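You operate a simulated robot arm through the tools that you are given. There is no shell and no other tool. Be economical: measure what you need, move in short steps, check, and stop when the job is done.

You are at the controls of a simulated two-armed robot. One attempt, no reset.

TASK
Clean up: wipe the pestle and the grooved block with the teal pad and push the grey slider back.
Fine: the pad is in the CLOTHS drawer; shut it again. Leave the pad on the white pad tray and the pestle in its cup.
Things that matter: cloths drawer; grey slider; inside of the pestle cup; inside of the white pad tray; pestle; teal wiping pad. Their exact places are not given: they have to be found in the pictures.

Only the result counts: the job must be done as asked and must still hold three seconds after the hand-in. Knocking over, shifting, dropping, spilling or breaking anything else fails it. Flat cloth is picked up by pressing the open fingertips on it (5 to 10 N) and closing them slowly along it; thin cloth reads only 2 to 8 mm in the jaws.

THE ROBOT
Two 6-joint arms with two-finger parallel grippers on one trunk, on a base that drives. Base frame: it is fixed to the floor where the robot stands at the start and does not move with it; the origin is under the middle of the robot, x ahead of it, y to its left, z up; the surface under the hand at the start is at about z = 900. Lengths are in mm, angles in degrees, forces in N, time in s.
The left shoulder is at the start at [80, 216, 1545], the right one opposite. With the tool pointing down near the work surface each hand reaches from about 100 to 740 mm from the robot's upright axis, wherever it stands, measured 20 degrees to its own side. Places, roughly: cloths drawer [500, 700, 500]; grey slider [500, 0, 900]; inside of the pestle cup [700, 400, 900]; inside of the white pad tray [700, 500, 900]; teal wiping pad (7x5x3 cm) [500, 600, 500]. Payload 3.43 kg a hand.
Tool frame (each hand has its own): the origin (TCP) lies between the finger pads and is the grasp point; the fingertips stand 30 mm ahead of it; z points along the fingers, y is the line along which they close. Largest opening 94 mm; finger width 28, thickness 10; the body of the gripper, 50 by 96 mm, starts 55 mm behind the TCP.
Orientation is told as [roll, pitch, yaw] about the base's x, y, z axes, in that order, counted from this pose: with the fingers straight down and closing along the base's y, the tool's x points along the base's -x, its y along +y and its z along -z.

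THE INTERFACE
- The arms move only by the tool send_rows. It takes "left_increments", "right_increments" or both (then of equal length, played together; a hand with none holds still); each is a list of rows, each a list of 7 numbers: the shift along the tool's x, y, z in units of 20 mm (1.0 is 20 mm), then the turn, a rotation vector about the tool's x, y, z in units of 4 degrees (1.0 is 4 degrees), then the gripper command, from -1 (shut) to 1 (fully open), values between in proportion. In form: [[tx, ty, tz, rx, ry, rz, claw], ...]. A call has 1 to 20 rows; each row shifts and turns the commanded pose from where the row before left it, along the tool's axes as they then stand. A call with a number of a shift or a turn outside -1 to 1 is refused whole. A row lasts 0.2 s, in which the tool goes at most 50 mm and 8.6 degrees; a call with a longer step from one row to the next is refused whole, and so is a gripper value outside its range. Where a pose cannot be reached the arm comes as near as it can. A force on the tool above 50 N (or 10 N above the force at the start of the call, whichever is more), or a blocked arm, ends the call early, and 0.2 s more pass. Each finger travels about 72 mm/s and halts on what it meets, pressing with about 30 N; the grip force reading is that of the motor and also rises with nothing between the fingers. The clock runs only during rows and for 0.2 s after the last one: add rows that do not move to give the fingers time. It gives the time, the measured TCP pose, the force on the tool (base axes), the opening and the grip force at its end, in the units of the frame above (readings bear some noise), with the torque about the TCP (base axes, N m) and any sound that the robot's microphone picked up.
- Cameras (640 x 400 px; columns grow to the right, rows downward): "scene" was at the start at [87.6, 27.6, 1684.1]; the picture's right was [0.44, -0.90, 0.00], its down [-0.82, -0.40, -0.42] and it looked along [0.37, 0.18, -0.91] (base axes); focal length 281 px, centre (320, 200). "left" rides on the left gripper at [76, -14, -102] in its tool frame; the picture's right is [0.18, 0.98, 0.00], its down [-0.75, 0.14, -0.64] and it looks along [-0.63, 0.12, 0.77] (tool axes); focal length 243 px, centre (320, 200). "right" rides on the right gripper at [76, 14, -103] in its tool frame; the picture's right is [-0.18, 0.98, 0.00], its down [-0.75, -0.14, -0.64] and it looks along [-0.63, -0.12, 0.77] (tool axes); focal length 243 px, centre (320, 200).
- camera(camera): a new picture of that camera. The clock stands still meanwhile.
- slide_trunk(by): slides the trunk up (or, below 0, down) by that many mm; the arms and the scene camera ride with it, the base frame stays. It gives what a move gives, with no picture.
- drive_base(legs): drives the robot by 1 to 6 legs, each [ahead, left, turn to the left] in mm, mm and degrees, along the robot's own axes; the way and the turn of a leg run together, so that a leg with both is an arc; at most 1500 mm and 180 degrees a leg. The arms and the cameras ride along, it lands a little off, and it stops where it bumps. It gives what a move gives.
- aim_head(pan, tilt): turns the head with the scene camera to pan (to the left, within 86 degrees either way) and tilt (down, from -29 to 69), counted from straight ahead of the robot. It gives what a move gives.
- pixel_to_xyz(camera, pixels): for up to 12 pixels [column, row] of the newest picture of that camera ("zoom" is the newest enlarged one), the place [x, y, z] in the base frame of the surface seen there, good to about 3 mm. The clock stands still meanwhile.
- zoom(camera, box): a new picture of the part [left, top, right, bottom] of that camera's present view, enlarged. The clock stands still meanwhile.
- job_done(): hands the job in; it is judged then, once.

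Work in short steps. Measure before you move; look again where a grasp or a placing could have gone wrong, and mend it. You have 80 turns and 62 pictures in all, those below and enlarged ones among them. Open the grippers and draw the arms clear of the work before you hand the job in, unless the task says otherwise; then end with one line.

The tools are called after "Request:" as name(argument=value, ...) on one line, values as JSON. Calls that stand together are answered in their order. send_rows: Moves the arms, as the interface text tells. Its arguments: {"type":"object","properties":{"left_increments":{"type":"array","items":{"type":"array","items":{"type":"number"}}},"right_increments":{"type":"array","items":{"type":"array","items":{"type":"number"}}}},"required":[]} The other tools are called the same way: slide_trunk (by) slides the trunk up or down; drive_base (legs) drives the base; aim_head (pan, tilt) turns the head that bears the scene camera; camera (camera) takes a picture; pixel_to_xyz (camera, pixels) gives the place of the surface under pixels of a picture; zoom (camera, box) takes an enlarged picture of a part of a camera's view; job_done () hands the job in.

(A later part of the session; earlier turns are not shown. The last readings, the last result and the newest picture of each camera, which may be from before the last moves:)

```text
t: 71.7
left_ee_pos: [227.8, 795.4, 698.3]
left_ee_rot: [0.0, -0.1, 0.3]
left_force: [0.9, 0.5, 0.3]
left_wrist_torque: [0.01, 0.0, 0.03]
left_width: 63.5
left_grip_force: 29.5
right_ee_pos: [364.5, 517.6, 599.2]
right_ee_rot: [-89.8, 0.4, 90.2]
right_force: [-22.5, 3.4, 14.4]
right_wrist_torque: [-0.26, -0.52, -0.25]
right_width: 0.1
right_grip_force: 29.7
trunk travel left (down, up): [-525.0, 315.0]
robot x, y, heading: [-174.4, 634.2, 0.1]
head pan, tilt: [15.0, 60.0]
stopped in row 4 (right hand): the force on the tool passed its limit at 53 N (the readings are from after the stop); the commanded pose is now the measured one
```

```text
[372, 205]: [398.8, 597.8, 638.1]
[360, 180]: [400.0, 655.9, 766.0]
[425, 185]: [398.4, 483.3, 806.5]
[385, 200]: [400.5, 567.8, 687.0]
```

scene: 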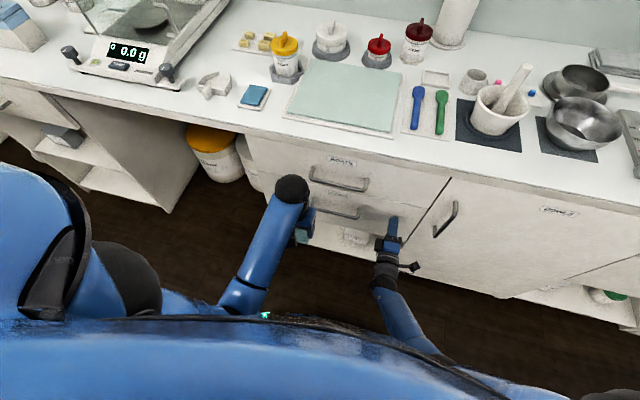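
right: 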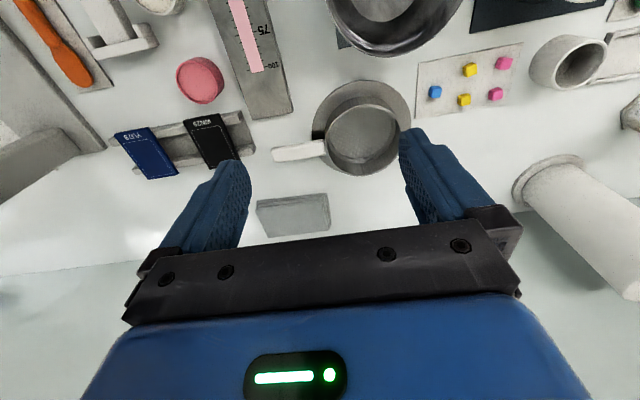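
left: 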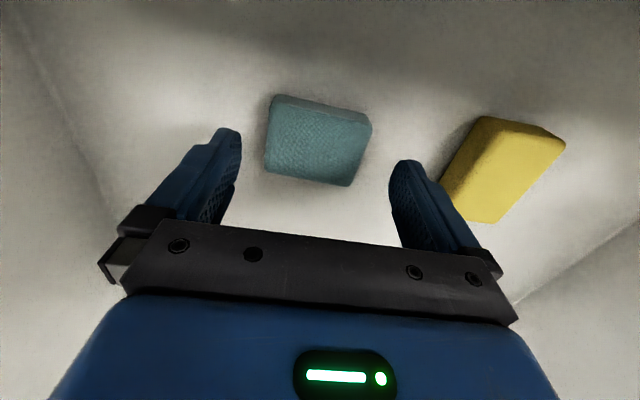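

The drawer is shut (face at x ≈ 399, flush with BOATS; stopped at 53 N). I back off, raise the trunk and return the right tool to pointing down.

Request:
drive_base(legs=[[-150, 0, 0]])

Request:
slide_trunk(by=310)

Request:
send_rows(right_increments=[[0, 0, 0, -0.962, 0.962, 0.962, -1], [0, 0, 0, -0.962, 0.962, 0.962, -1], [0, 0, 0, -0.962, 0.962, 0.962, -1], [0, 0, 0, -0.962, 0.962, 0.962, -1], [0, 0, 0, -0.962, 0.962, 0.962, -1], [0, 0, 0, -0.962, 0.962, 0.962, -1], [0, 0, 0, -0.962, 0.962, 0.962, -1], [0, 0, 0, -0.962, 0.962, 0.962, -1], [0, 0, 0, -0.962, 0.962, 0.962, 0], [0, 0, 0, -0.962, 0.962, 0.962, 1], [0, 0, 0, -0.962, 0.962, 0.962, 1], [0, 0, 0, -0.962, 0.962, 0.962, 1], [0, 0, 0, -0.962, 0.962, 0.962, 1], [0, 0, 0, -0.962, 0.962, 0.962, 1], [0, 0, 0, -0.962, 0.962, 0.962, 1], [0, 0, 0, -0.962, 0.962, 0.962, 1], [0, 0, 0, -0.962, 0.962, 0.962, 1], [0, 0, 0, -0.962, 0.962, 0.962, 1]])

Request:
drive_base(legs=[[0, -170, 0]])

Request:
aim_head(pan=0, tilt=42)

Request:
camera(camera="scene")

```text
t: 73.1
left_ee_pos: [79.9, 795.9, 696.5]
left_ee_rot: [0.1, 0.1, 0.3]
left_force: [-0.3, 0.4, -0.3]
left_wrist_torque: [0.01, 0.0, -0.01]
left_width: 63.5
left_grip_force: 30.1
right_ee_pos: [218.2, 520.3, 597.9]
right_ee_rot: [-89.6, 0.2, 90.4]
right_force: [-0.5, 0.2, -0.3]
right_wrist_torque: [0.04, -0.03, 0.0]
right_width: 0.0
right_grip_force: 29.9
trunk travel left (down, up): [-525.0, 315.0]
robot x, y, heading: [-323.5, 629.0, 0.5]
head pan, tilt: [15.0, 60.0]
```

```text
t: 76.1
left_ee_pos: [79.6, 797.1, 1007.5]
left_ee_rot: [0.0, 0.1, 0.4]
left_force: [-1.0, 0.1, -0.3]
left_wrist_torque: [-0.02, 0.03, -0.01]
left_width: 63.1
left_grip_force: 30.1
right_ee_pos: [217.8, 518.5, 908.3]
right_ee_rot: [-89.6, 0.2, 90.3]
right_force: [0.3, 0.1, -0.5]
right_wrist_torque: [-0.01, 0.01, -0.03]
right_width: 0.0
right_grip_force: 29.7
trunk travel left (down, up): [-835.0, 5.0]
robot x, y, heading: [-321.9, 631.9, 0.3]
head pan, tilt: [15.0, 60.0]
```

```text
t: 79.9
left_ee_pos: [79.8, 795.4, 1007.0]
left_ee_rot: [0.1, 0.0, 0.5]
left_force: [0.6, 0.6, 0.6]
left_wrist_torque: [-0.01, -0.01, 0.0]
left_width: 63.5
left_grip_force: 29.6
right_ee_pos: [217.5, 518.3, 907.8]
right_ee_rot: [-0.1, 0.5, 0.2]
right_force: [0.0, 0.2, 0.9]
right_wrist_torque: [-0.01, 0.01, -0.01]
right_width: 94.0
right_grip_force: 0.0
trunk travel left (down, up): [-835.0, 5.0]
robot x, y, heading: [-319.9, 632.8, 0.2]
head pan, tilt: [15.0, 60.0]
```

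```text
t: 81.4
left_ee_pos: [80.3, 631.5, 1007.2]
left_ee_rot: [-0.2, 0.0, 0.5]
left_force: [0.3, 1.3, 0.2]
left_wrist_torque: [-0.03, 0.04, 0.01]
left_width: 63.5
left_grip_force: 30.0
right_ee_pos: [217.9, 354.0, 909.5]
right_ee_rot: [-0.4, 0.4, 0.6]
right_force: [-0.6, -0.4, 0.5]
right_wrist_torque: [0.01, 0.0, -0.01]
right_width: 94.0
right_grip_force: 0.0
trunk travel left (down, up): [-835.0, 5.0]
robot x, y, heading: [-321.1, 462.5, 0.4]
head pan, tilt: [15.0, 60.0]
```

```text
t: 82.2
left_ee_pos: [79.1, 628.4, 1008.4]
left_ee_rot: [0.0, -0.1, 0.6]
left_force: [0.4, -0.3, -0.8]
left_wrist_torque: [0.01, 0.02, 0.02]
left_width: 63.3
left_grip_force: 30.1
right_ee_pos: [219.2, 352.4, 908.1]
right_ee_rot: [-0.2, 0.4, 0.5]
right_force: [0.0, 0.2, 0.0]
right_wrist_torque: [-0.02, 0.0, 0.03]
right_width: 94.3
right_grip_force: 0.0
trunk travel left (down, up): [-835.0, 5.0]
robot x, y, heading: [-318.2, 460.9, 0.2]
head pan, tilt: [0.0, 42.0]
```

```text
40 pictures are left
```

scene: 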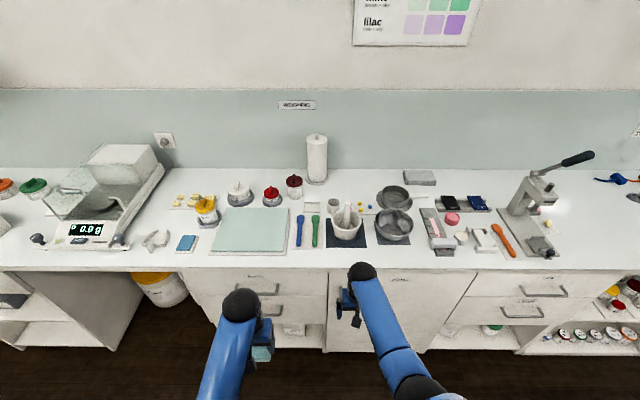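

I raise the right hand and move it right, clear of the pestle, before driving in.

Request:
send_rows(right_increments=[[0.5, -0.75, -0.94, 0, 0, 0, 1], [0.5, -0.75, -0.94, 0, 0, 0, 1], [0.5, -0.75, -0.94, 0, 0, 0, 1], [0.5, -0.75, -0.94, 0, 0, 0, 1], [0.5, -0.75, -0.94, 0, 0, 0, 1], [0.5, -0.75, -0.94, 0, 0, 0, 1], [0.5, -0.75, -0.94, 0, 0, 0, 1], [0.5, -0.75, -0.94, 0, 0, 0, 1]])

```text
t: 84.0
left_ee_pos: [79.3, 627.6, 1007.8]
left_ee_rot: [0.1, -0.2, 0.7]
left_force: [-1.1, 0.5, -1.1]
left_wrist_torque: [-0.01, -0.03, 0.01]
left_width: 63.8
left_grip_force: 30.0
right_ee_pos: [144.1, 229.9, 1044.0]
right_ee_rot: [-0.2, 0.3, 0.6]
right_force: [0.1, -1.0, -0.2]
right_wrist_torque: [0.04, -0.04, -0.01]
right_width: 93.8
right_grip_force: 0.1
right hand out of reach, approached as far as the arm can: row 8
trunk travel left (down, up): [-835.0, 5.0]
robot x, y, heading: [-319.5, 459.5, 0.3]
head pan, tilt: [0.0, 42.0]
```

Both hands are high enough. I drive forward 400 mm and look down at the bench.

Request:
drive_base(legs=[[400, 0, 0]])

Request:
aim_head(pan=-5, tilt=55)

Request:
camera(camera="scene")

Request:
camera(camera="right")

```text
t: 86.5
left_ee_pos: [478.4, 632.8, 1009.1]
left_ee_rot: [-0.1, -0.1, 0.7]
left_force: [0.5, -0.5, 0.1]
left_wrist_torque: [0.0, -0.03, 0.01]
left_width: 63.6
left_grip_force: 30.3
right_ee_pos: [543.5, 233.5, 1044.5]
right_ee_rot: [-0.1, 0.0, 0.7]
right_force: [-0.3, -0.1, 0.1]
right_wrist_torque: [0.04, -0.06, -0.01]
right_width: 94.2
right_grip_force: 0.1
trunk travel left (down, up): [-835.0, 5.0]
robot x, y, heading: [81.5, 464.9, 0.6]
head pan, tilt: [0.0, 42.0]
```

```text
t: 87.3
left_ee_pos: [479.7, 633.8, 1008.3]
left_ee_rot: [0.1, -0.1, 0.8]
left_force: [-0.8, -0.4, -0.1]
left_wrist_torque: [0.01, 0.01, -0.01]
left_width: 63.5
left_grip_force: 29.8
right_ee_pos: [546.2, 234.2, 1044.0]
right_ee_rot: [-0.2, 0.3, 0.8]
right_force: [-0.6, 0.7, 0.5]
right_wrist_torque: [-0.02, 0.01, 0.0]
right_width: 94.0
right_grip_force: 0.0
trunk travel left (down, up): [-835.0, 5.0]
robot x, y, heading: [76.6, 467.1, 0.8]
head pan, tilt: [-5.0, 55.0]
```

```text
39 pictures are left
```

scene: 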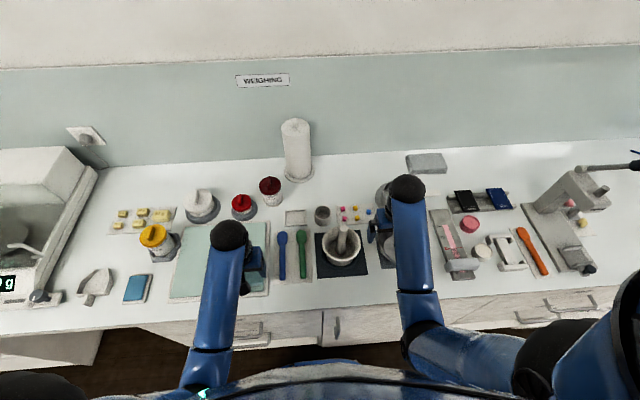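

```text
38 pictures are left
```

right: 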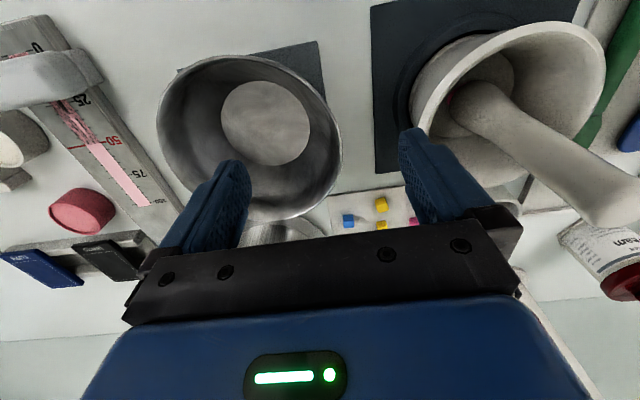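

Request:
zoom(camera="scene", box=[270, 190, 390, 280])

Request:
pixel_to_xyz(camera="right", pixels=[[610, 205], [570, 165], [535, 130], [500, 110], [480, 100], [450, 60], [590, 60], [500, 30]])

```text
4.44 times, centred on (330, 235) of scene
```

zoom: 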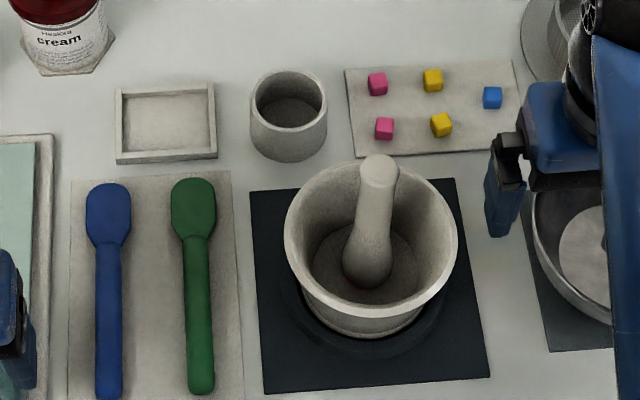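

```text
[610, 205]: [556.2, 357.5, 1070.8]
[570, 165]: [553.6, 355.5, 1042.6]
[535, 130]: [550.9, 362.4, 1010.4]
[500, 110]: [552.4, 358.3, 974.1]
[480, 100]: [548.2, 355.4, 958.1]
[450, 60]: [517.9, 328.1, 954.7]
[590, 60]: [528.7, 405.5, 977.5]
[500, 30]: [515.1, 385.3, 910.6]
```

The pestle stands nearly upright in the mortar. I measure it, the cup and the tray in the zoom.

Request:
pixel_to_xyz(camera="zoom", pixels=[[380, 160], [365, 185], [393, 187], [372, 225], [360, 265], [385, 265], [289, 115], [255, 105], [322, 105], [289, 75], [289, 140], [165, 125]])

Request:
zoom(camera="right", box=[400, 0, 640, 240])

```text
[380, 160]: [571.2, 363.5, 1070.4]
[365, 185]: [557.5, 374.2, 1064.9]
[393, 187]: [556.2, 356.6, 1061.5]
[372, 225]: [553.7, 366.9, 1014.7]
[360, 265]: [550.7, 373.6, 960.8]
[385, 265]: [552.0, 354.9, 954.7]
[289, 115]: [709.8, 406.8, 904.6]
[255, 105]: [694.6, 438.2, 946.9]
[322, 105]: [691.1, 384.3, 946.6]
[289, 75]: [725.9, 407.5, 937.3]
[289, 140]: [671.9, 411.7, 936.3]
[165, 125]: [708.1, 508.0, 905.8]
```

```text
1.67 times, centred on (520, 120) of right
```

zoom: 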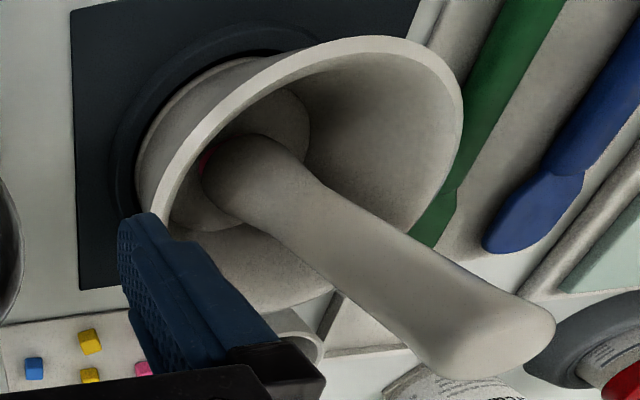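

Pestle axis is about (565, 365) with its top at z ≈ 1073; the cup centre is about (706, 411) with floor z 904 and rim 947. I back the robot off 150 mm so the arm can lift higher, then approach the pestle from the front at z ≈ 1040.

Request:
drive_base(legs=[[-150, 0, -0.8]])

Request:
send_rows(right_increments=[[0, 0.94, 0, 0, 0, 0, 1], [0, 0.94, 0, 0, 0, 0, 1], [0, 0.94, 0, 0, 0, 0, 1], [0, 0.94, 0, 0, 0, 0, 1], [0, 0.94, 0, 0, 0, 0, 1], [0, 0.94, 0, 0, 0, 0, 1], [0, 0.94, 0, 0, 0, 0, 1], [0, 0, 0, 0, 0, 0, 1]])

```text
t: 88.6
left_ee_pos: [333.3, 625.6, 1006.0]
left_ee_rot: [0.0, 0.2, 0.0]
left_force: [0.3, 0.0, 0.3]
left_wrist_torque: [-0.03, 0.01, 0.0]
left_width: 63.1
left_grip_force: 29.7
right_ee_pos: [395.2, 227.2, 1042.3]
right_ee_rot: [-0.2, 0.4, -0.1]
right_force: [0.1, -0.9, -0.5]
right_wrist_torque: [0.0, 0.02, 0.02]
right_width: 93.9
right_grip_force: 0.1
trunk travel left (down, up): [-835.0, 5.0]
robot x, y, heading: [-69.3, 465.1, -0.2]
head pan, tilt: [-5.0, 55.0]
```

```text
t: 90.4
left_ee_pos: [330.4, 626.8, 1007.6]
left_ee_rot: [0.0, -0.1, 0.0]
left_force: [-0.9, 0.1, -0.5]
left_wrist_torque: [0.01, 0.04, 0.03]
left_width: 63.2
left_grip_force: 30.4
right_ee_pos: [391.3, 360.5, 1043.7]
right_ee_rot: [-0.3, 0.3, -0.2]
right_force: [0.3, -0.4, -1.1]
right_wrist_torque: [0.0, 0.02, 0.01]
right_width: 94.0
right_grip_force: 0.1
trunk travel left (down, up): [-835.0, 5.0]
robot x, y, heading: [-72.5, 463.7, -0.2]
head pan, tilt: [-5.0, 55.0]
```

At y ≈ 360; now I slide forward over the pestle handle.

Request:
send_rows(right_increments=[[-1, 0.1, 0, 0, 0, 0, 1], [-1, 0.1, 0, 0, 0, 0, 1], [-1, 0, 0, 0, 0, 0, 1], [-1, 0, 0, 0, 0, 0, 1], [-1, 0, 0, 0, 0, 0, 1], [-1, 0, 0, 0, 0, 0, 1], [-1, 0, 0, 0, 0, 0, 1], [-1, 0, 0, 0, 0, 0, 1], [-0.6, 0, 0, 0, 0, 0, 1], [0, 0, 0, 0, 0, 0, 1]])

Request:
camera(camera="right")

```text
t: 92.6
left_ee_pos: [329.2, 627.0, 1008.9]
left_ee_rot: [-0.1, -0.1, 0.0]
left_force: [0.3, -0.7, 0.0]
left_wrist_torque: [-0.02, -0.02, 0.0]
left_width: 63.7
left_grip_force: 30.0
right_ee_pos: [564.1, 363.6, 1043.4]
right_ee_rot: [-0.3, 0.1, 0.0]
right_force: [-0.4, 0.0, 0.2]
right_wrist_torque: [0.02, 0.01, 0.01]
right_width: 93.9
right_grip_force: 0.1
trunk travel left (down, up): [-835.0, 5.0]
robot x, y, heading: [-70.2, 462.1, -0.2]
head pan, tilt: [-5.0, 55.0]
```

```text
35 pictures are left
```

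right: 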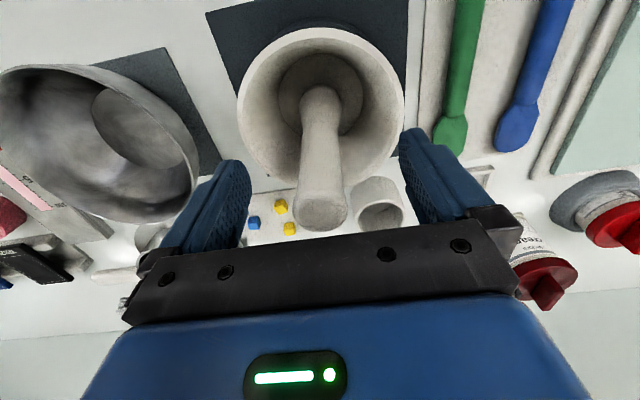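

The pestle handle is centred between the fingers. I close slowly and check.

Request:
send_rows(right_increments=[[0, 0, 0, 0, 0, 0, 0.4], [0, 0, 0, 0, 0, 0, 0], [0, 0, 0, 0, 0, 0, -0.3], [0, 0, 0, 0, 0, 0, -0.6], [0, 0, 0, 0, 0, 0, -1], [0, 0, 0, 0, 0, 0, -1]])

Request:
send_rows(right_increments=[[0, 0, -0.5, 0, 0, 0, -1], [0, 0, -0.8, 0, 0, 0, -1], [0, 0, -1, 0, 0, 0, -1], [0, 0, -1, 0, 0, 0, -1], [0, 0, -1, 0, 0, 0, -1], [0, 0, -1, 0, 0, 0, -1], [0, 0, -0.7, 0, 0, 0, -1]])

Request:
zoom(camera="scene", box=[240, 150, 420, 300])

```text
t: 94.0
left_ee_pos: [329.7, 627.7, 1008.2]
left_ee_rot: [-0.1, -0.1, -0.1]
left_force: [-0.3, 0.0, -0.8]
left_wrist_torque: [0.0, 0.01, 0.0]
left_width: 63.5
left_grip_force: 30.0
right_ee_pos: [566.0, 363.3, 1043.7]
right_ee_rot: [-0.2, 0.2, -0.1]
right_force: [-0.4, -0.6, 1.3]
right_wrist_torque: [-0.08, -0.01, 0.02]
right_width: 24.1
right_grip_force: 29.8
trunk travel left (down, up): [-835.0, 5.0]
robot x, y, heading: [-74.3, 464.3, -0.2]
head pan, tilt: [-5.0, 55.0]
```

```text
t: 95.6
left_ee_pos: [330.7, 625.6, 1007.4]
left_ee_rot: [0.1, 0.0, 0.0]
left_force: [-0.1, -0.6, 0.6]
left_wrist_torque: [0.01, 0.0, -0.02]
left_width: 63.4
left_grip_force: 30.1
right_ee_pos: [571.2, 365.4, 1156.9]
right_ee_rot: [-0.2, 0.3, -0.1]
right_force: [-0.3, 0.3, -1.1]
right_wrist_torque: [-0.01, 0.02, 0.03]
right_width: 23.6
right_grip_force: 30.3
right hand out of reach, approached as far as the arm can: row 7
trunk travel left (down, up): [-835.0, 5.0]
robot x, y, heading: [-74.3, 463.7, -0.1]
head pan, tilt: [-5.0, 55.0]
```

```text
2.67 times, centred on (330, 225) of scene
```

zoom: 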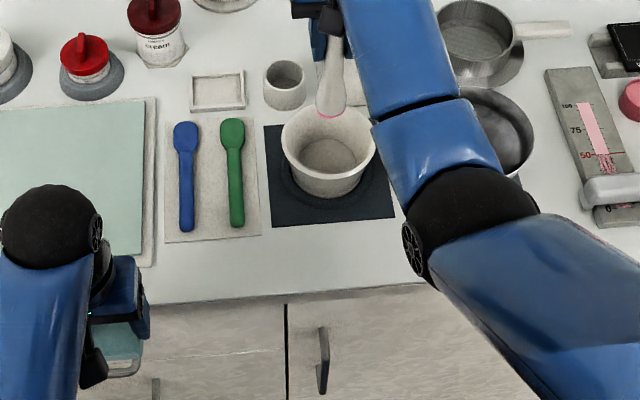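

The pestle is held and has cleared the mortar; pink shows at the bottom of its head at about (332,193). I zoom in on it.

Request:
zoom(camera="scene", box=[310, 155, 360, 205])

Request:
pixel_to_xyz(camera="zoom", pixels=[[270, 240], [270, 290], [200, 230], [340, 230], [300, 100], [230, 300]])

Request:
zoom(camera="right", box=[220, 0, 420, 240])

```text
8.00 times, centred on (335, 180) of scene
```

zoom: 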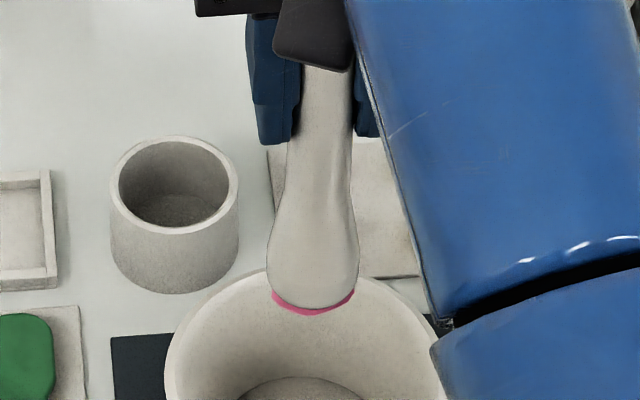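

```text
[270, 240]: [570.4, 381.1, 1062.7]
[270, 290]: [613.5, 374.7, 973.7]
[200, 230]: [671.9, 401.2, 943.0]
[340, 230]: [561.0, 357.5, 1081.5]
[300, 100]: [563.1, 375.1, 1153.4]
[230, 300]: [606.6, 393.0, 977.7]
```

```text
1.67 times, centred on (320, 120) of right
```

zoom: 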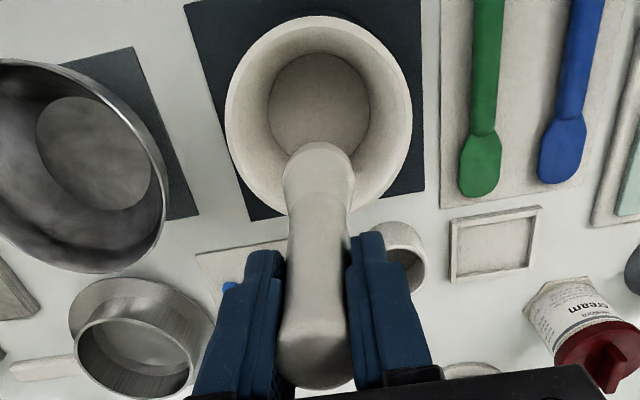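

Pink residue caps the pestle's bottom end. My plan is to back well clear of the bench, point the pestle forward with the right hand and rub its end on the pad's side face, both in free air. I drive back and lower the trunk.

Request:
drive_base(legs=[[-450, 0, 0]])

Request:
slide_trunk(by=-310)

Request:
send_rows(right_increments=[[0.5, 0, 0.3, 0.962, -0.962, -0.962, -1], [0.5, 0, 0.3, 0.962, -0.962, -0.962, -1], [0, 0, 0, 0.962, -0.962, -0.962, -1], [0, 0, 0, 0.962, -0.962, -0.962, -1], [0, 0, 0, 0.962, -0.962, -0.962, -1], [0, 0, 0, 0.962, -0.962, -0.962, -1], [0, 0, 0, 0.962, -0.962, -0.962, -1], [0, 0, 0, 0.962, -0.962, -0.962, -1], [0, 0, 0, 0.962, -0.962, -0.962, -1], [0, 0, 0, 0.962, -0.962, -0.962, -1], [0, 0, 0, 0.962, -0.962, -0.962, -1], [0, 0, 0, 0.962, -0.962, -0.962, -1], [0, 0, 0, 0.962, -0.962, -0.962, -1], [0, 0, 0, 0.962, -0.962, -0.962, -1], [0, 0, 0, 0.962, -0.962, -0.962, -1], [0, 0, 0, 0.962, -0.962, -0.962, -1], [0, 0, 0, 0.962, -0.962, -0.962, -1], [0, 0, 0, 0.962, -0.962, -0.962, -1]])

Request:
aim_head(pan=0, tilt=60)

Request:
camera(camera="scene")

```text
t: 98.3
left_ee_pos: [-114.9, 628.9, 1007.4]
left_ee_rot: [0.0, 0.0, 0.2]
left_force: [-0.9, -0.1, -0.7]
left_wrist_torque: [-0.01, 0.0, 0.01]
left_width: 63.8
left_grip_force: 30.0
right_ee_pos: [124.5, 367.0, 1152.8]
right_ee_rot: [-0.2, 0.3, 0.1]
right_force: [1.1, -0.4, -1.8]
right_wrist_torque: [-0.01, 0.01, 0.01]
right_width: 23.8
right_grip_force: 30.1
trunk travel left (down, up): [-835.0, 5.0]
robot x, y, heading: [-519.5, 466.2, -0.5]
head pan, tilt: [-5.0, 55.0]
```

```text
t: 101.4
left_ee_pos: [-117.4, 629.4, 698.0]
left_ee_rot: [0.0, 0.0, 0.2]
left_force: [-0.1, 0.1, 0.7]
left_wrist_torque: [0.02, 0.0, 0.02]
left_width: 63.4
left_grip_force: 29.9
right_ee_pos: [122.2, 367.8, 846.1]
right_ee_rot: [-0.2, 0.2, 0.2]
right_force: [0.1, 0.8, -2.3]
right_wrist_torque: [0.07, 0.01, 0.0]
right_width: 23.8
right_grip_force: 29.9
trunk travel left (down, up): [-525.0, 315.0]
robot x, y, heading: [-519.8, 464.4, 0.2]
head pan, tilt: [-5.0, 55.0]
```

```text
t: 105.2
left_ee_pos: [-117.6, 630.0, 696.9]
left_ee_rot: [0.1, -0.1, 0.1]
left_force: [-0.1, -0.3, -0.1]
left_wrist_torque: [-0.01, 0.02, 0.01]
left_width: 63.2
left_grip_force: 29.6
right_ee_pos: [102.6, 364.9, 833.4]
right_ee_rot: [-89.9, 0.3, 90.2]
right_force: [-0.6, -0.6, -1.5]
right_wrist_torque: [-0.03, 0.09, 0.01]
right_width: 23.8
right_grip_force: 30.0
trunk travel left (down, up): [-525.0, 315.0]
robot x, y, heading: [-520.5, 464.7, -0.2]
head pan, tilt: [-5.0, 55.0]
```

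```text
t: 105.9
left_ee_pos: [-118.1, 628.5, 697.2]
left_ee_rot: [-0.1, -0.1, 0.2]
left_force: [0.2, 0.3, -0.6]
left_wrist_torque: [0.02, -0.04, 0.01]
left_width: 63.3
left_grip_force: 30.0
right_ee_pos: [102.4, 367.2, 834.5]
right_ee_rot: [-89.9, 0.2, 90.1]
right_force: [-0.3, -0.2, -1.9]
right_wrist_torque: [-0.01, 0.12, -0.02]
right_width: 23.5
right_grip_force: 29.9
trunk travel left (down, up): [-525.0, 315.0]
robot x, y, heading: [-519.7, 462.4, -0.2]
head pan, tilt: [0.0, 60.0]
```

```text
31 pictures are left
```

scene: 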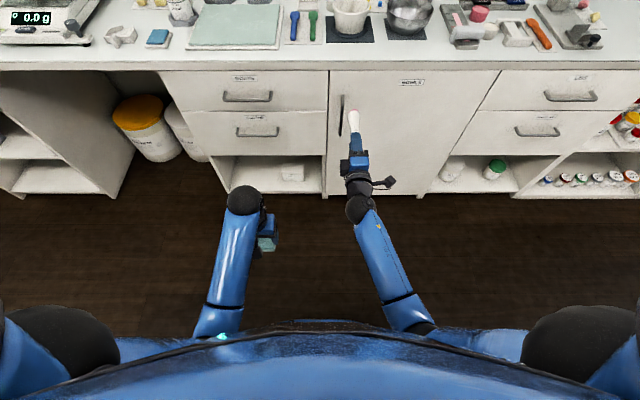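

The pestle now points forward. I bring it back to about (-80, 470, 700) and send the left hand ahead along y ≈ 629 to x ≈ 122.

Request:
send_rows(left_increments=[[-1, 0, -0.125, 0, 0, 0, -1], [-1, 0, -0.125, 0, 0, 0, -1], [-1, 0, -0.125, 0, 0, 0, -1], [-1, 0, -0.125, 0, 0, 0, -1], [-1, 0, -0.125, 0, 0, 0, -1], [-1, 0, -0.125, 0, 0, 0, -1], [-1, 0, -0.125, 0, 0, 0, -1], [-1, 0, -0.125, 0, 0, 0, -1], [-1, 0, -0.125, 0, 0, 0, -1], [-1, 0, -0.125, 0, 0, 0, -1], [-1, 0, -0.125, 0, 0, 0, -1], [-1, 0, -0.125, 0, 0, 0, -1]], right_increments=[[-0.44, 0.558, -0.758, 0, 0, 0, -1], [-0.44, 0.558, -0.758, 0, 0, 0, -1], [-0.44, 0.558, -0.758, 0, 0, 0, -1], [-0.44, 0.558, -0.758, 0, 0, 0, -1], [-0.44, 0.558, -0.758, 0, 0, 0, -1], [-0.44, 0.558, -0.758, 0, 0, 0, -1], [-0.44, 0.558, -0.758, 0, 0, 0, -1], [-0.44, 0.558, -0.758, 0, 0, 0, -1], [-0.44, 0.558, -0.758, 0, 0, 0, -1], [-0.44, 0.558, -0.758, 0, 0, 0, -1], [-0.44, 0.558, -0.758, 0, 0, 0, -1], [-0.44, 0.558, -0.758, 0, 0, 0, -1]])

Request:
zoom(camera="scene", box=[180, 90, 460, 330])

```text
t: 108.5
left_ee_pos: [123.0, 629.2, 727.8]
left_ee_rot: [0.0, 0.1, 0.2]
left_force: [0.8, 0.0, 0.4]
left_wrist_torque: [0.04, 0.01, 0.02]
left_width: 63.6
left_grip_force: 29.5
right_ee_pos: [-79.7, 471.8, 697.7]
right_ee_rot: [-89.8, 0.1, 90.1]
right_force: [-0.6, -0.5, -2.1]
right_wrist_torque: [-0.01, 0.03, 0.0]
right_width: 23.7
right_grip_force: 30.2
trunk travel left (down, up): [-525.0, 315.0]
robot x, y, heading: [-518.9, 466.5, -0.1]
head pan, tilt: [0.0, 60.0]
```

```text
1.67 times, centred on (320, 210) of scene
```

zoom: 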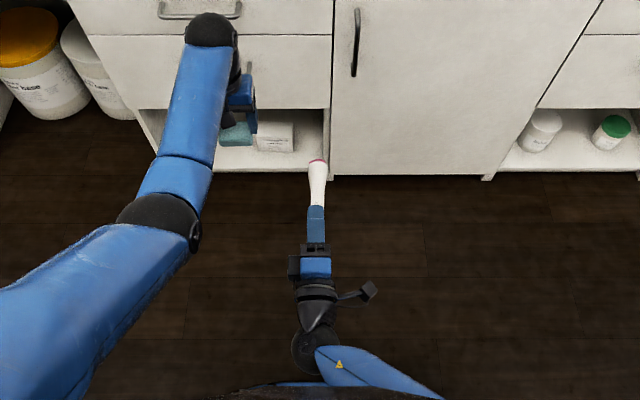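

The poses are good. I measure the pestle tip at (317,162) and the pad at (235,138).

Request:
pixel_to_xyz(camera="zoom", pixels=[[317, 163], [317, 180], [310, 180], [325, 180], [317, 160], [235, 138], [235, 143], [225, 138], [317, 200]])

Request:
zoom(camera="left", box=[0, 0, 640, 400])

```text
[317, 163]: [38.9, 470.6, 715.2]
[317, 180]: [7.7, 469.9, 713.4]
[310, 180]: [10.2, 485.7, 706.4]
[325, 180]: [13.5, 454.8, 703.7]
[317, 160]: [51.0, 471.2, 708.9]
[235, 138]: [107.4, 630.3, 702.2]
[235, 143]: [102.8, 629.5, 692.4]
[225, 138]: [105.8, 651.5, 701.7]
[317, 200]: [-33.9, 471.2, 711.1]
```

```text
1.00 times, centred on (320, 200) of left (not enlarged: the box is as wide or as high as the picture)
```

zoom: 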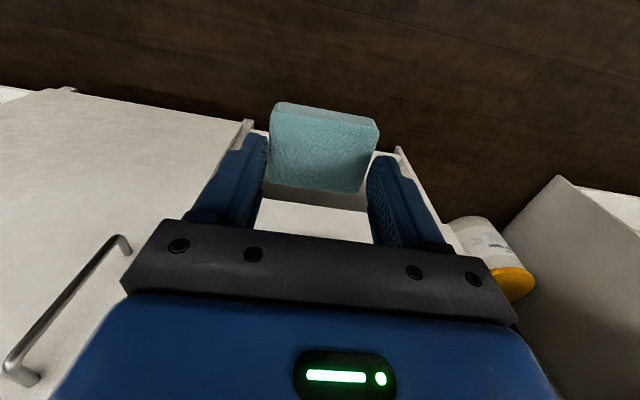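

The pestle tip is at x ≈ 55, axis (y 471, z 698); the pad's near face is at x ≈ 99, z 688 to 713. I slide the left hand to y ≈ 471, then creep towards the tip.

Request:
send_rows(left_increments=[[0, -0.99, 0, 0, 0, 0, -1], [0, -0.99, 0, 0, 0, 0, -1], [0, -0.99, 0, 0, 0, 0, -1], [0, -0.99, 0, 0, 0, 0, -1], [0, -0.99, 0, 0, 0, 0, -1], [0, -0.99, 0, 0, 0, 0, -1], [0, -0.99, 0, 0, 0, 0, -1], [0, -0.99, 0, 0, 0, 0, -1], [0, 0, 0, 0, 0, 0, -1], [0.6, 0, 0, 0, 0, 0, -1], [0.6, 0, 0, 0, 0, 0, -1], [0.4, 0, 0, 0, 0, 0, -1], [0.1, 0, 0, 0, 0, 0, -1], [0, 0, 0, 0, 0, 0, -1]])

Request:
camera(camera="left")

```text
t: 111.5
left_ee_pos: [88.5, 472.5, 728.2]
left_ee_rot: [0.0, 0.0, 0.2]
left_force: [-0.3, 0.2, -0.6]
left_wrist_torque: [0.03, 0.0, -0.03]
left_width: 63.5
left_grip_force: 30.2
right_ee_pos: [-80.1, 471.4, 697.7]
right_ee_rot: [-89.8, 0.2, 90.1]
right_force: [0.1, 1.1, -1.7]
right_wrist_torque: [-0.01, 0.07, 0.0]
right_width: 23.5
right_grip_force: 30.1
trunk travel left (down, up): [-525.0, 315.0]
robot x, y, heading: [-523.4, 465.7, -0.2]
head pan, tilt: [0.0, 60.0]
```

```text
28 pictures are left
```

left: 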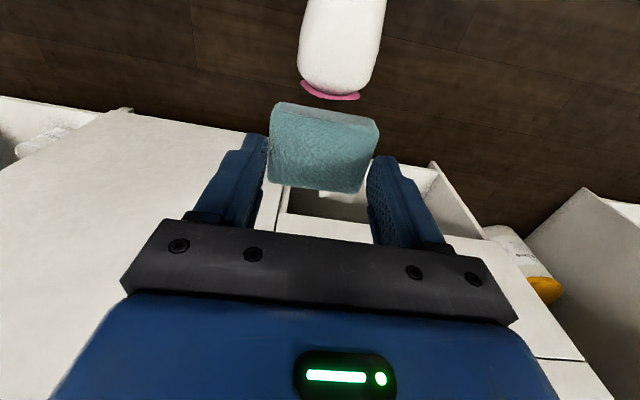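

The pink cap faces the pad with a small gap. I creep on by 8 mm.

Request:
send_rows(left_increments=[[0.1, 0, 0, 0, 0, 0, -1], [0.1, 0, 0, 0, 0, 0, -1], [0.1, 0, 0, 0, 0, 0, -1], [0.1, 0, 0, 0, 0, 0, -1], [0, 0, 0, 0, 0, 0, -1]])

```text
t: 112.7
left_ee_pos: [79.3, 472.8, 727.8]
left_ee_rot: [0.1, 0.0, 0.3]
left_force: [0.1, -0.2, -0.9]
left_wrist_torque: [-0.01, -0.01, 0.01]
left_width: 63.5
left_grip_force: 30.2
right_ee_pos: [-80.4, 472.2, 697.5]
right_ee_rot: [-89.8, 0.3, 90.1]
right_force: [0.4, 0.2, -1.7]
right_wrist_torque: [0.01, 0.04, 0.0]
right_width: 23.8
right_grip_force: 30.0
trunk travel left (down, up): [-525.0, 315.0]
robot x, y, heading: [-518.0, 470.2, -0.1]
head pan, tilt: [0.0, 60.0]
```

Request:
send_rows(left_increments=[[0.06, 0, 0, 0, 0, 0, -1], [0.06, 0, 0, 0, 0, 0, -1], [0.06, 0, 0, 0, 0, 0, -1], [0, 0, 0, 0, 0, 0, -1]])

Request:
zoom(camera="left", box=[240, 40, 420, 200])

```text
t: 113.7
left_ee_pos: [76.9, 471.6, 727.9]
left_ee_rot: [0.1, -0.1, 0.2]
left_force: [0.0, -0.2, -0.5]
left_wrist_torque: [-0.03, 0.02, 0.03]
left_width: 63.4
left_grip_force: 30.2
right_ee_pos: [-79.7, 472.7, 697.4]
right_ee_rot: [-89.8, 0.1, 90.0]
right_force: [-0.5, -0.6, -1.6]
right_wrist_torque: [-0.01, 0.16, -0.01]
right_width: 23.9
right_grip_force: 30.0
trunk travel left (down, up): [-525.0, 315.0]
robot x, y, heading: [-519.2, 464.2, -0.0]
head pan, tilt: [0.0, 60.0]
```

```text
2.50 times, centred on (330, 120) of left
```

zoom: 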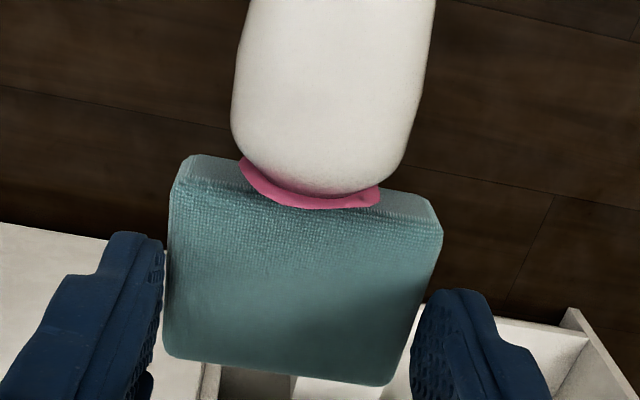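

Nearly touching. I continue in ~1 mm steps until force shows.

Request:
send_rows(left_increments=[[0.06, 0, 0, 0, 0, 0, -1], [0.06, 0, 0, 0, 0, 0, -1], [0.06, 0, 0, 0, 0, 0, -1], [0.06, 0, 0, 0, 0, 0, -1], [0, 0, 0, 0, 0, 0, -1]])

```text
t: 114.9
left_ee_pos: [71.3, 471.6, 727.0]
left_ee_rot: [0.0, -0.1, 0.2]
left_force: [0.7, 0.5, -0.2]
left_wrist_torque: [-0.01, 0.02, 0.01]
left_width: 63.4
left_grip_force: 30.0
right_ee_pos: [-79.7, 471.8, 698.8]
right_ee_rot: [-89.8, 0.2, 90.1]
right_force: [0.2, 1.0, -1.5]
right_wrist_torque: [0.0, 0.1, 0.03]
right_width: 23.7
right_grip_force: 30.1
trunk travel left (down, up): [-525.0, 315.0]
robot x, y, heading: [-521.0, 467.0, -0.0]
head pan, tilt: [0.0, 60.0]
```

Request:
send_rows(left_increments=[[0.08, 0, 0, 0, 0, 0, -1], [0.08, 0, 0, 0, 0, 0, -1], [0.08, 0, 0, 0, 0, 0, -1], [0, 0, 0, 0, 0, 0, -1]])

Request:
zoom(camera="left", box=[240, 40, 420, 200])

```text
t: 115.9
left_ee_pos: [69.5, 473.0, 728.1]
left_ee_rot: [0.0, -0.3, 0.3]
left_force: [24.4, -0.3, -5.3]
left_wrist_torque: [-0.01, -0.9, 0.04]
left_width: 63.4
left_grip_force: 30.5
right_ee_pos: [-80.0, 471.6, 697.1]
right_ee_rot: [-89.9, 0.3, 90.0]
right_force: [-24.2, -0.5, 3.9]
right_wrist_torque: [-0.05, -0.54, -0.05]
right_width: 24.3
right_grip_force: 29.5
trunk travel left (down, up): [-525.0, 315.0]
robot x, y, heading: [-523.3, 466.1, 0.1]
head pan, tilt: [0.0, 60.0]
```

```text
2.50 times, centred on (330, 120) of left
```

zoom: 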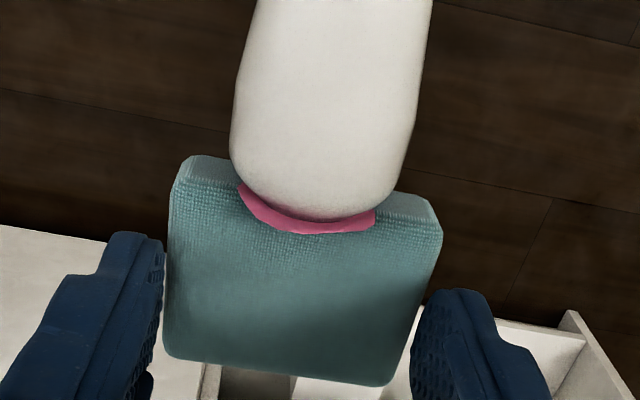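

Contact at 24 N. I ease off about 2 mm and rub in y and z, about ±14 mm and ±8 mm.

Request:
send_rows(left_increments=[[-0.1, 0, 0, 0, 0, 0, -1], [0, 0.35, 0, 0, 0, 0, -1], [0, 0.35, 0, 0, 0, 0, -1], [0, -0.35, 0, 0, 0, 0, -1], [0, -0.35, 0, 0, 0, 0, -1], [0, -0.35, 0, 0, 0, 0, -1], [0, -0.35, 0, 0, 0, 0, -1], [0, 0.35, 0, 0, 0, 0, -1], [0, 0.35, 0, 0, 0, 0, -1], [0, 0, 0.25, 0, 0, 0, -1], [0, 0, 0.15, 0, 0, 0, -1], [0, 0, -0.25, 0, 0, 0, -1], [0, 0, -0.25, 0, 0, 0, -1], [0, 0, -0.3, 0, 0, 0, -1], [0, 0, 0.2, 0, 0, 0, -1], [0, 0, 0.2, 0, 0, 0, -1], [0, 0, 0, 0, 0, 0, -1]])

Request:
zoom(camera="left", box=[240, 40, 420, 200])

```text
t: 119.5
left_ee_pos: [69.5, 472.1, 727.8]
left_ee_rot: [0.0, -0.2, 0.3]
left_force: [0.0, 0.5, -0.9]
left_wrist_torque: [0.02, 0.01, -0.01]
left_width: 63.5
left_grip_force: 30.1
right_ee_pos: [-78.7, 472.1, 698.3]
right_ee_rot: [-89.8, 0.3, 90.0]
right_force: [-0.7, 0.3, -1.7]
right_wrist_torque: [0.05, 0.1, 0.02]
right_width: 23.8
right_grip_force: 30.0
trunk travel left (down, up): [-525.0, 315.0]
robot x, y, heading: [-521.2, 464.5, 0.2]
head pan, tilt: [0.0, 60.0]
```

```text
2.50 times, centred on (330, 120) of left
```

zoom: 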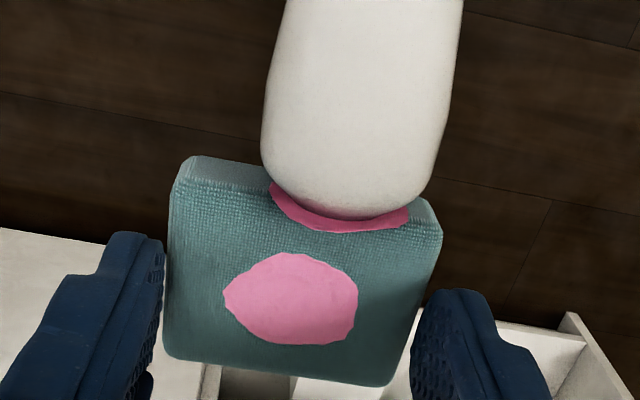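

The pad has picked up a pink patch, but the pestle end still shows pink. I part them a bit to see how much is left.

Request:
send_rows(left_increments=[[-1, 0, 0, 0, 0, 0, -1], [-1, 0, 0, 0, 0, 0, -1], [0, 0, 0, 0, 0, 0, -1]])

Request:
zoom(camera="left", box=[240, 0, 440, 200])

```text
t: 120.3
left_ee_pos: [108.6, 471.1, 727.5]
left_ee_rot: [0.0, -0.1, 0.3]
left_force: [0.1, 0.2, 1.2]
left_wrist_torque: [0.0, -0.02, 0.0]
left_width: 63.8
left_grip_force: 30.0
right_ee_pos: [-80.1, 471.8, 698.8]
right_ee_rot: [-89.9, 0.3, 90.1]
right_force: [0.2, -0.4, -1.8]
right_wrist_torque: [-0.02, 0.08, 0.0]
right_width: 23.9
right_grip_force: 30.5
trunk travel left (down, up): [-525.0, 315.0]
robot x, y, heading: [-519.0, 466.2, -0.3]
head pan, tilt: [0.0, 60.0]
```

```text
2.00 times, centred on (340, 100) of left
```

zoom: 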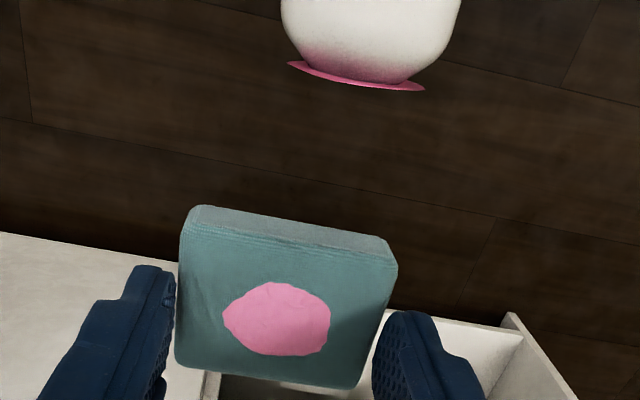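

The pestle still carries its pink disc, so contact was lost part-way. I re-approach and rub again, feeding in slowly to keep the pressure.

Request:
send_rows(left_increments=[[1, 0, 0, 0, 0, 0, -1], [0.85, 0, 0, 0, 0, 0, -1], [0.1, 0, 0, 0, 0, 0, -1], [0.1, 0, 0, 0, 0, 0, -1], [0, 0, 0, 0, 0, 0, -1]])

```text
t: 121.5
left_ee_pos: [68.8, 472.1, 727.6]
left_ee_rot: [0.1, -0.1, 0.2]
left_force: [6.7, 0.9, -3.3]
left_wrist_torque: [0.05, -0.27, 0.03]
left_width: 63.8
left_grip_force: 29.9
right_ee_pos: [-79.4, 471.7, 697.8]
right_ee_rot: [-89.9, 0.2, 90.2]
right_force: [-7.0, -0.5, 1.9]
right_wrist_torque: [-0.03, -0.31, -0.1]
right_width: 23.6
right_grip_force: 30.4
trunk travel left (down, up): [-525.0, 315.0]
robot x, y, heading: [-523.5, 464.8, -0.2]
head pan, tilt: [0.0, 60.0]
```

Contact at 7 N. Now long strokes in y with a slight feed.

Request:
send_rows(left_increments=[[0.03, 0.3, 0, 0, 0, 0, -1], [0.02, 0.3, 0, 0, 0, 0, -1], [0.02, -0.3, 0, 0, 0, 0, -1], [0.02, -0.3, 0, 0, 0, 0, -1], [0.02, -0.3, 0, 0, 0, 0, -1], [0.02, -0.3, 0, 0, 0, 0, -1], [0.02, 0.3, 0, 0, 0, 0, -1], [0.02, 0.3, 0, 0, 0, 0, -1], [0.02, 0.3, 0, 0, 0, 0, -1], [0.02, 0.3, 0, 0, 0, 0, -1], [0.02, -0.3, 0, 0, 0, 0, -1], [0.02, -0.3, 0, 0, 0, 0, -1]])

Request:
zoom(camera="left", box=[240, 0, 440, 200])

```text
t: 124.1
left_ee_pos: [63.6, 472.8, 728.5]
left_ee_rot: [0.1, -0.1, 0.2]
left_force: [9.3, 7.9, -1.3]
left_wrist_torque: [0.23, -0.33, -0.24]
left_width: 63.6
left_grip_force: 30.9
right_ee_pos: [-79.9, 470.5, 698.7]
right_ee_rot: [-89.8, 0.1, 89.9]
right_force: [-9.9, -6.6, 0.3]
right_wrist_torque: [-0.01, -0.11, -0.87]
right_width: 23.2
right_grip_force: 30.4
trunk travel left (down, up): [-525.0, 315.0]
robot x, y, heading: [-520.9, 465.9, -0.5]
head pan, tilt: [0.0, 60.0]
```

```text
2.00 times, centred on (340, 100) of left
```

zoom: 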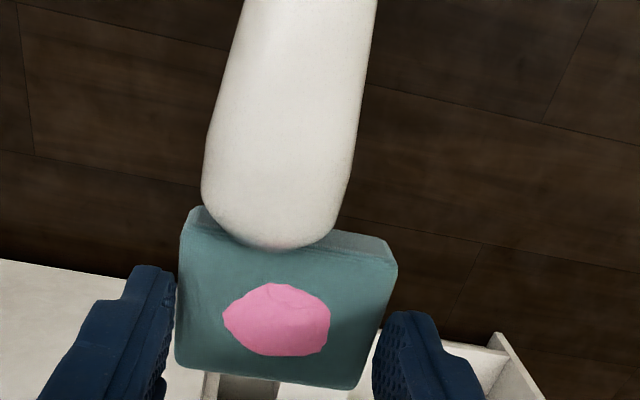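

The pink on the pestle is gone. I part them and check the pestle's bottom and how it sits in the grip.

Request:
send_rows(left_increments=[[-1, 0, 0, 0, 0, 0, -1], [-1, 0, 0, 0, 0, 0, -1], [-1, 0, 0, 0, 0, 0, -1], [0, 0, 0, 0, 0, 0, -1]])

Request:
camera(camera="left")

Request:
zoom(camera="scene", box=[240, 100, 400, 280])

```text
t: 125.1
left_ee_pos: [123.4, 471.8, 727.8]
left_ee_rot: [0.0, 0.0, 0.2]
left_force: [-0.1, 0.8, 0.1]
left_wrist_torque: [0.01, -0.04, 0.01]
left_width: 63.4
left_grip_force: 29.8
right_ee_pos: [-80.4, 471.5, 697.9]
right_ee_rot: [-89.7, 0.2, 90.2]
right_force: [0.6, 0.2, -2.6]
right_wrist_torque: [-0.01, 0.1, 0.02]
right_width: 23.4
right_grip_force: 30.3
trunk travel left (down, up): [-525.0, 315.0]
robot x, y, heading: [-519.0, 466.7, 0.1]
head pan, tilt: [0.0, 60.0]
```

```text
22 pictures are left
```

left: 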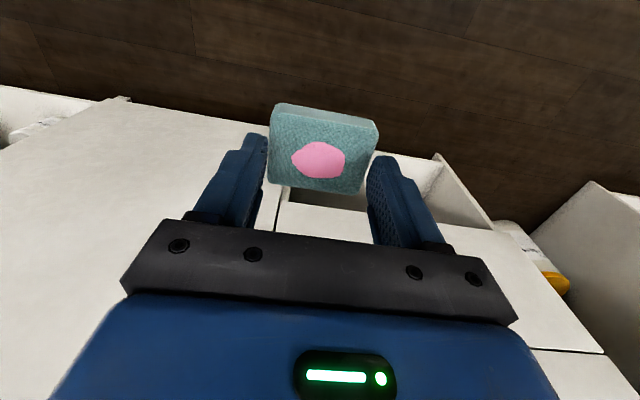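

```text
2.22 times, centred on (320, 190) of scene
```

zoom: 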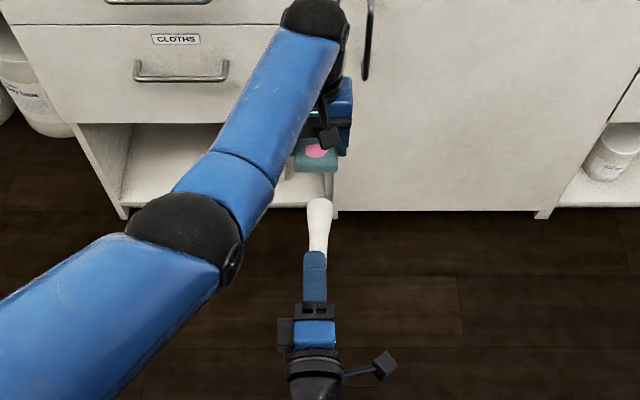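

I measure the pestle's axis in the grip.

Request:
pixel_to_xyz(camera="zoom", pixels=[[320, 200], [310, 212], [331, 212], [313, 240], [326, 240], [319, 225], [317, 246]])

```text
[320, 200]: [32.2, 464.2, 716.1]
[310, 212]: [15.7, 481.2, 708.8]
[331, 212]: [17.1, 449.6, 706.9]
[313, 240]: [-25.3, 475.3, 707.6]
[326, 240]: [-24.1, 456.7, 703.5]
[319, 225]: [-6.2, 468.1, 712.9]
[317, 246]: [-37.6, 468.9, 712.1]
```

The pestle leans about 3° in the grip, which an offset can absorb. I move the left hand aside first, then the right back to its turning place.

Request:
send_rows(left_increments=[[0, 0.95, 0, 0, 0, 0, -1], [0, 0.95, 0, 0, 0, 0, -1], [0, 0.95, 0, 0, 0, 0, -1], [0, 0.95, 0, 0, 0, 0, -1], [0, 0.95, 0, 0, 0, 0, -1], [0, 0.95, 0, 0, 0, 0, -1], [0, 0.95, 0, 0, 0, 0, -1], [0, 0.95, 0, 0, 0, 0, -1]])

Request:
send_rows(left_increments=[[1, 0, 0.125, 0, 0, 0, -1], [1, 0, 0.125, 0, 0, 0, -1], [1, 0, 0.125, 0, 0, 0, -1], [1, 0, 0.125, 0, 0, 0, -1], [1, 0, 0.125, 0, 0, 0, -1], [1, 0, 0.125, 0, 0, 0, -1], [1, 0, 0.125, 0, 0, 0, -1], [1, 0, 0.125, 0, 0, 0, -1], [1, 0, 0.125, 0, 0, 0, -1], [1, 0, 0.125, 0, 0, 0, -1], [1, 0, 0.125, 0, 0, 0, -1], [1, 0, 0.125, 0, 0, 0, -1]], right_increments=[[0.44, -0.558, 0.758, 0, 0, 0, -1], [0.44, -0.558, 0.758, 0, 0, 0, -1], [0.44, -0.558, 0.758, 0, 0, 0, -1], [0.44, -0.558, 0.758, 0, 0, 0, -1], [0.44, -0.558, 0.758, 0, 0, 0, -1], [0.44, -0.558, 0.758, 0, 0, 0, -1], [0.44, -0.558, 0.758, 0, 0, 0, -1], [0.44, -0.558, 0.758, 0, 0, 0, -1], [0.44, -0.558, 0.758, 0, 0, 0, -1], [0.44, -0.558, 0.758, 0, 0, 0, -1], [0.44, -0.558, 0.758, 0, 0, 0, -1], [0.44, -0.558, 0.758, 0, 0, 0, -1]])

Request:
send_rows(right_increments=[[0, 0, 0, -0.962, 0.962, 0.962, -1], [0, 0, 0, -0.962, 0.962, 0.962, -1], [0, 0, 0, -0.962, 0.962, 0.962, -1], [0, 0, 0, -0.962, 0.962, 0.962, -1], [0, 0, 0, -0.962, 0.962, 0.962, -1], [0, 0, 0, -0.962, 0.962, 0.962, -1], [0, 0, 0, -0.962, 0.962, 0.962, -1], [0, 0, 0, -0.962, 0.962, 0.962, -1], [0, 0, 0, -0.962, 0.962, 0.962, -1], [0, 0, 0, -0.962, 0.962, 0.962, -1], [0, 0, 0, -0.962, 0.962, 0.962, -1], [0, 0, 0, -0.962, 0.962, 0.962, -1], [0, 0, 0, -0.962, 0.962, 0.962, -1], [0, 0, 0, -0.962, 0.962, 0.962, -1], [0, 0, 0, -0.962, 0.962, 0.962, -1], [0, 0, 0, -0.962, 0.962, 0.962, -1], [0, 0, 0, -0.962, 0.962, 0.962, -1], [0, 0, 0, -0.962, 0.962, 0.962, -1]])

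Request:
slide_trunk(by=312)

```text
t: 126.9
left_ee_pos: [124.4, 623.7, 726.1]
left_ee_rot: [0.0, -0.1, 0.0]
left_force: [-0.4, -0.7, -0.7]
left_wrist_torque: [-0.04, 0.02, 0.0]
left_width: 63.5
left_grip_force: 29.8
right_ee_pos: [-79.4, 470.9, 698.1]
right_ee_rot: [-89.7, 0.2, 90.1]
right_force: [-0.1, -0.7, -1.4]
right_wrist_torque: [0.02, 0.09, 0.02]
right_width: 23.4
right_grip_force: 29.8
trunk travel left (down, up): [-525.0, 315.0]
robot x, y, heading: [-518.3, 466.7, -0.2]
head pan, tilt: [0.0, 60.0]
```

```text
t: 129.5
left_ee_pos: [-117.5, 622.6, 696.8]
left_ee_rot: [0.0, -0.1, 0.2]
left_force: [0.1, -0.3, -0.3]
left_wrist_torque: [0.0, 0.0, 0.02]
left_width: 63.6
left_grip_force: 29.5
right_ee_pos: [104.3, 365.2, 832.8]
right_ee_rot: [-89.9, 0.2, 90.1]
right_force: [-0.4, -0.2, -2.1]
right_wrist_torque: [0.04, 0.07, 0.02]
right_width: 23.3
right_grip_force: 30.0
trunk travel left (down, up): [-525.0, 315.0]
robot x, y, heading: [-521.3, 465.8, 0.1]
head pan, tilt: [0.0, 60.0]
```

```text
t: 133.3
left_ee_pos: [-117.4, 622.3, 697.2]
left_ee_rot: [0.2, 0.1, 0.2]
left_force: [-0.4, 0.1, 0.1]
left_wrist_torque: [0.04, -0.02, -0.02]
left_width: 63.3
left_grip_force: 30.3
right_ee_pos: [106.0, 366.5, 829.3]
right_ee_rot: [-0.2, 0.4, 0.0]
right_force: [0.8, -0.6, -2.1]
right_wrist_torque: [-0.01, -0.03, 0.03]
right_width: 23.5
right_grip_force: 29.9
right hand out of reach, approached as far as the arm can: row 18
trunk travel left (down, up): [-525.0, 315.0]
robot x, y, heading: [-521.1, 465.6, -0.0]
head pan, tilt: [0.0, 60.0]
```

```text
t: 136.4
left_ee_pos: [-116.7, 622.4, 1009.3]
left_ee_rot: [0.0, 0.1, 0.3]
left_force: [0.0, -0.5, 0.4]
left_wrist_torque: [-0.01, 0.01, -0.03]
left_width: 63.3
left_grip_force: 30.9
right_ee_pos: [107.3, 365.0, 1142.6]
right_ee_rot: [-0.2, 0.2, 0.1]
right_force: [0.4, -0.5, -1.5]
right_wrist_torque: [0.0, -0.02, 0.02]
right_width: 23.2
right_grip_force: 29.8
trunk travel left (down, up): [-837.0, 3.0]
robot x, y, heading: [-520.9, 464.0, 0.1]
head pan, tilt: [0.0, 60.0]
```

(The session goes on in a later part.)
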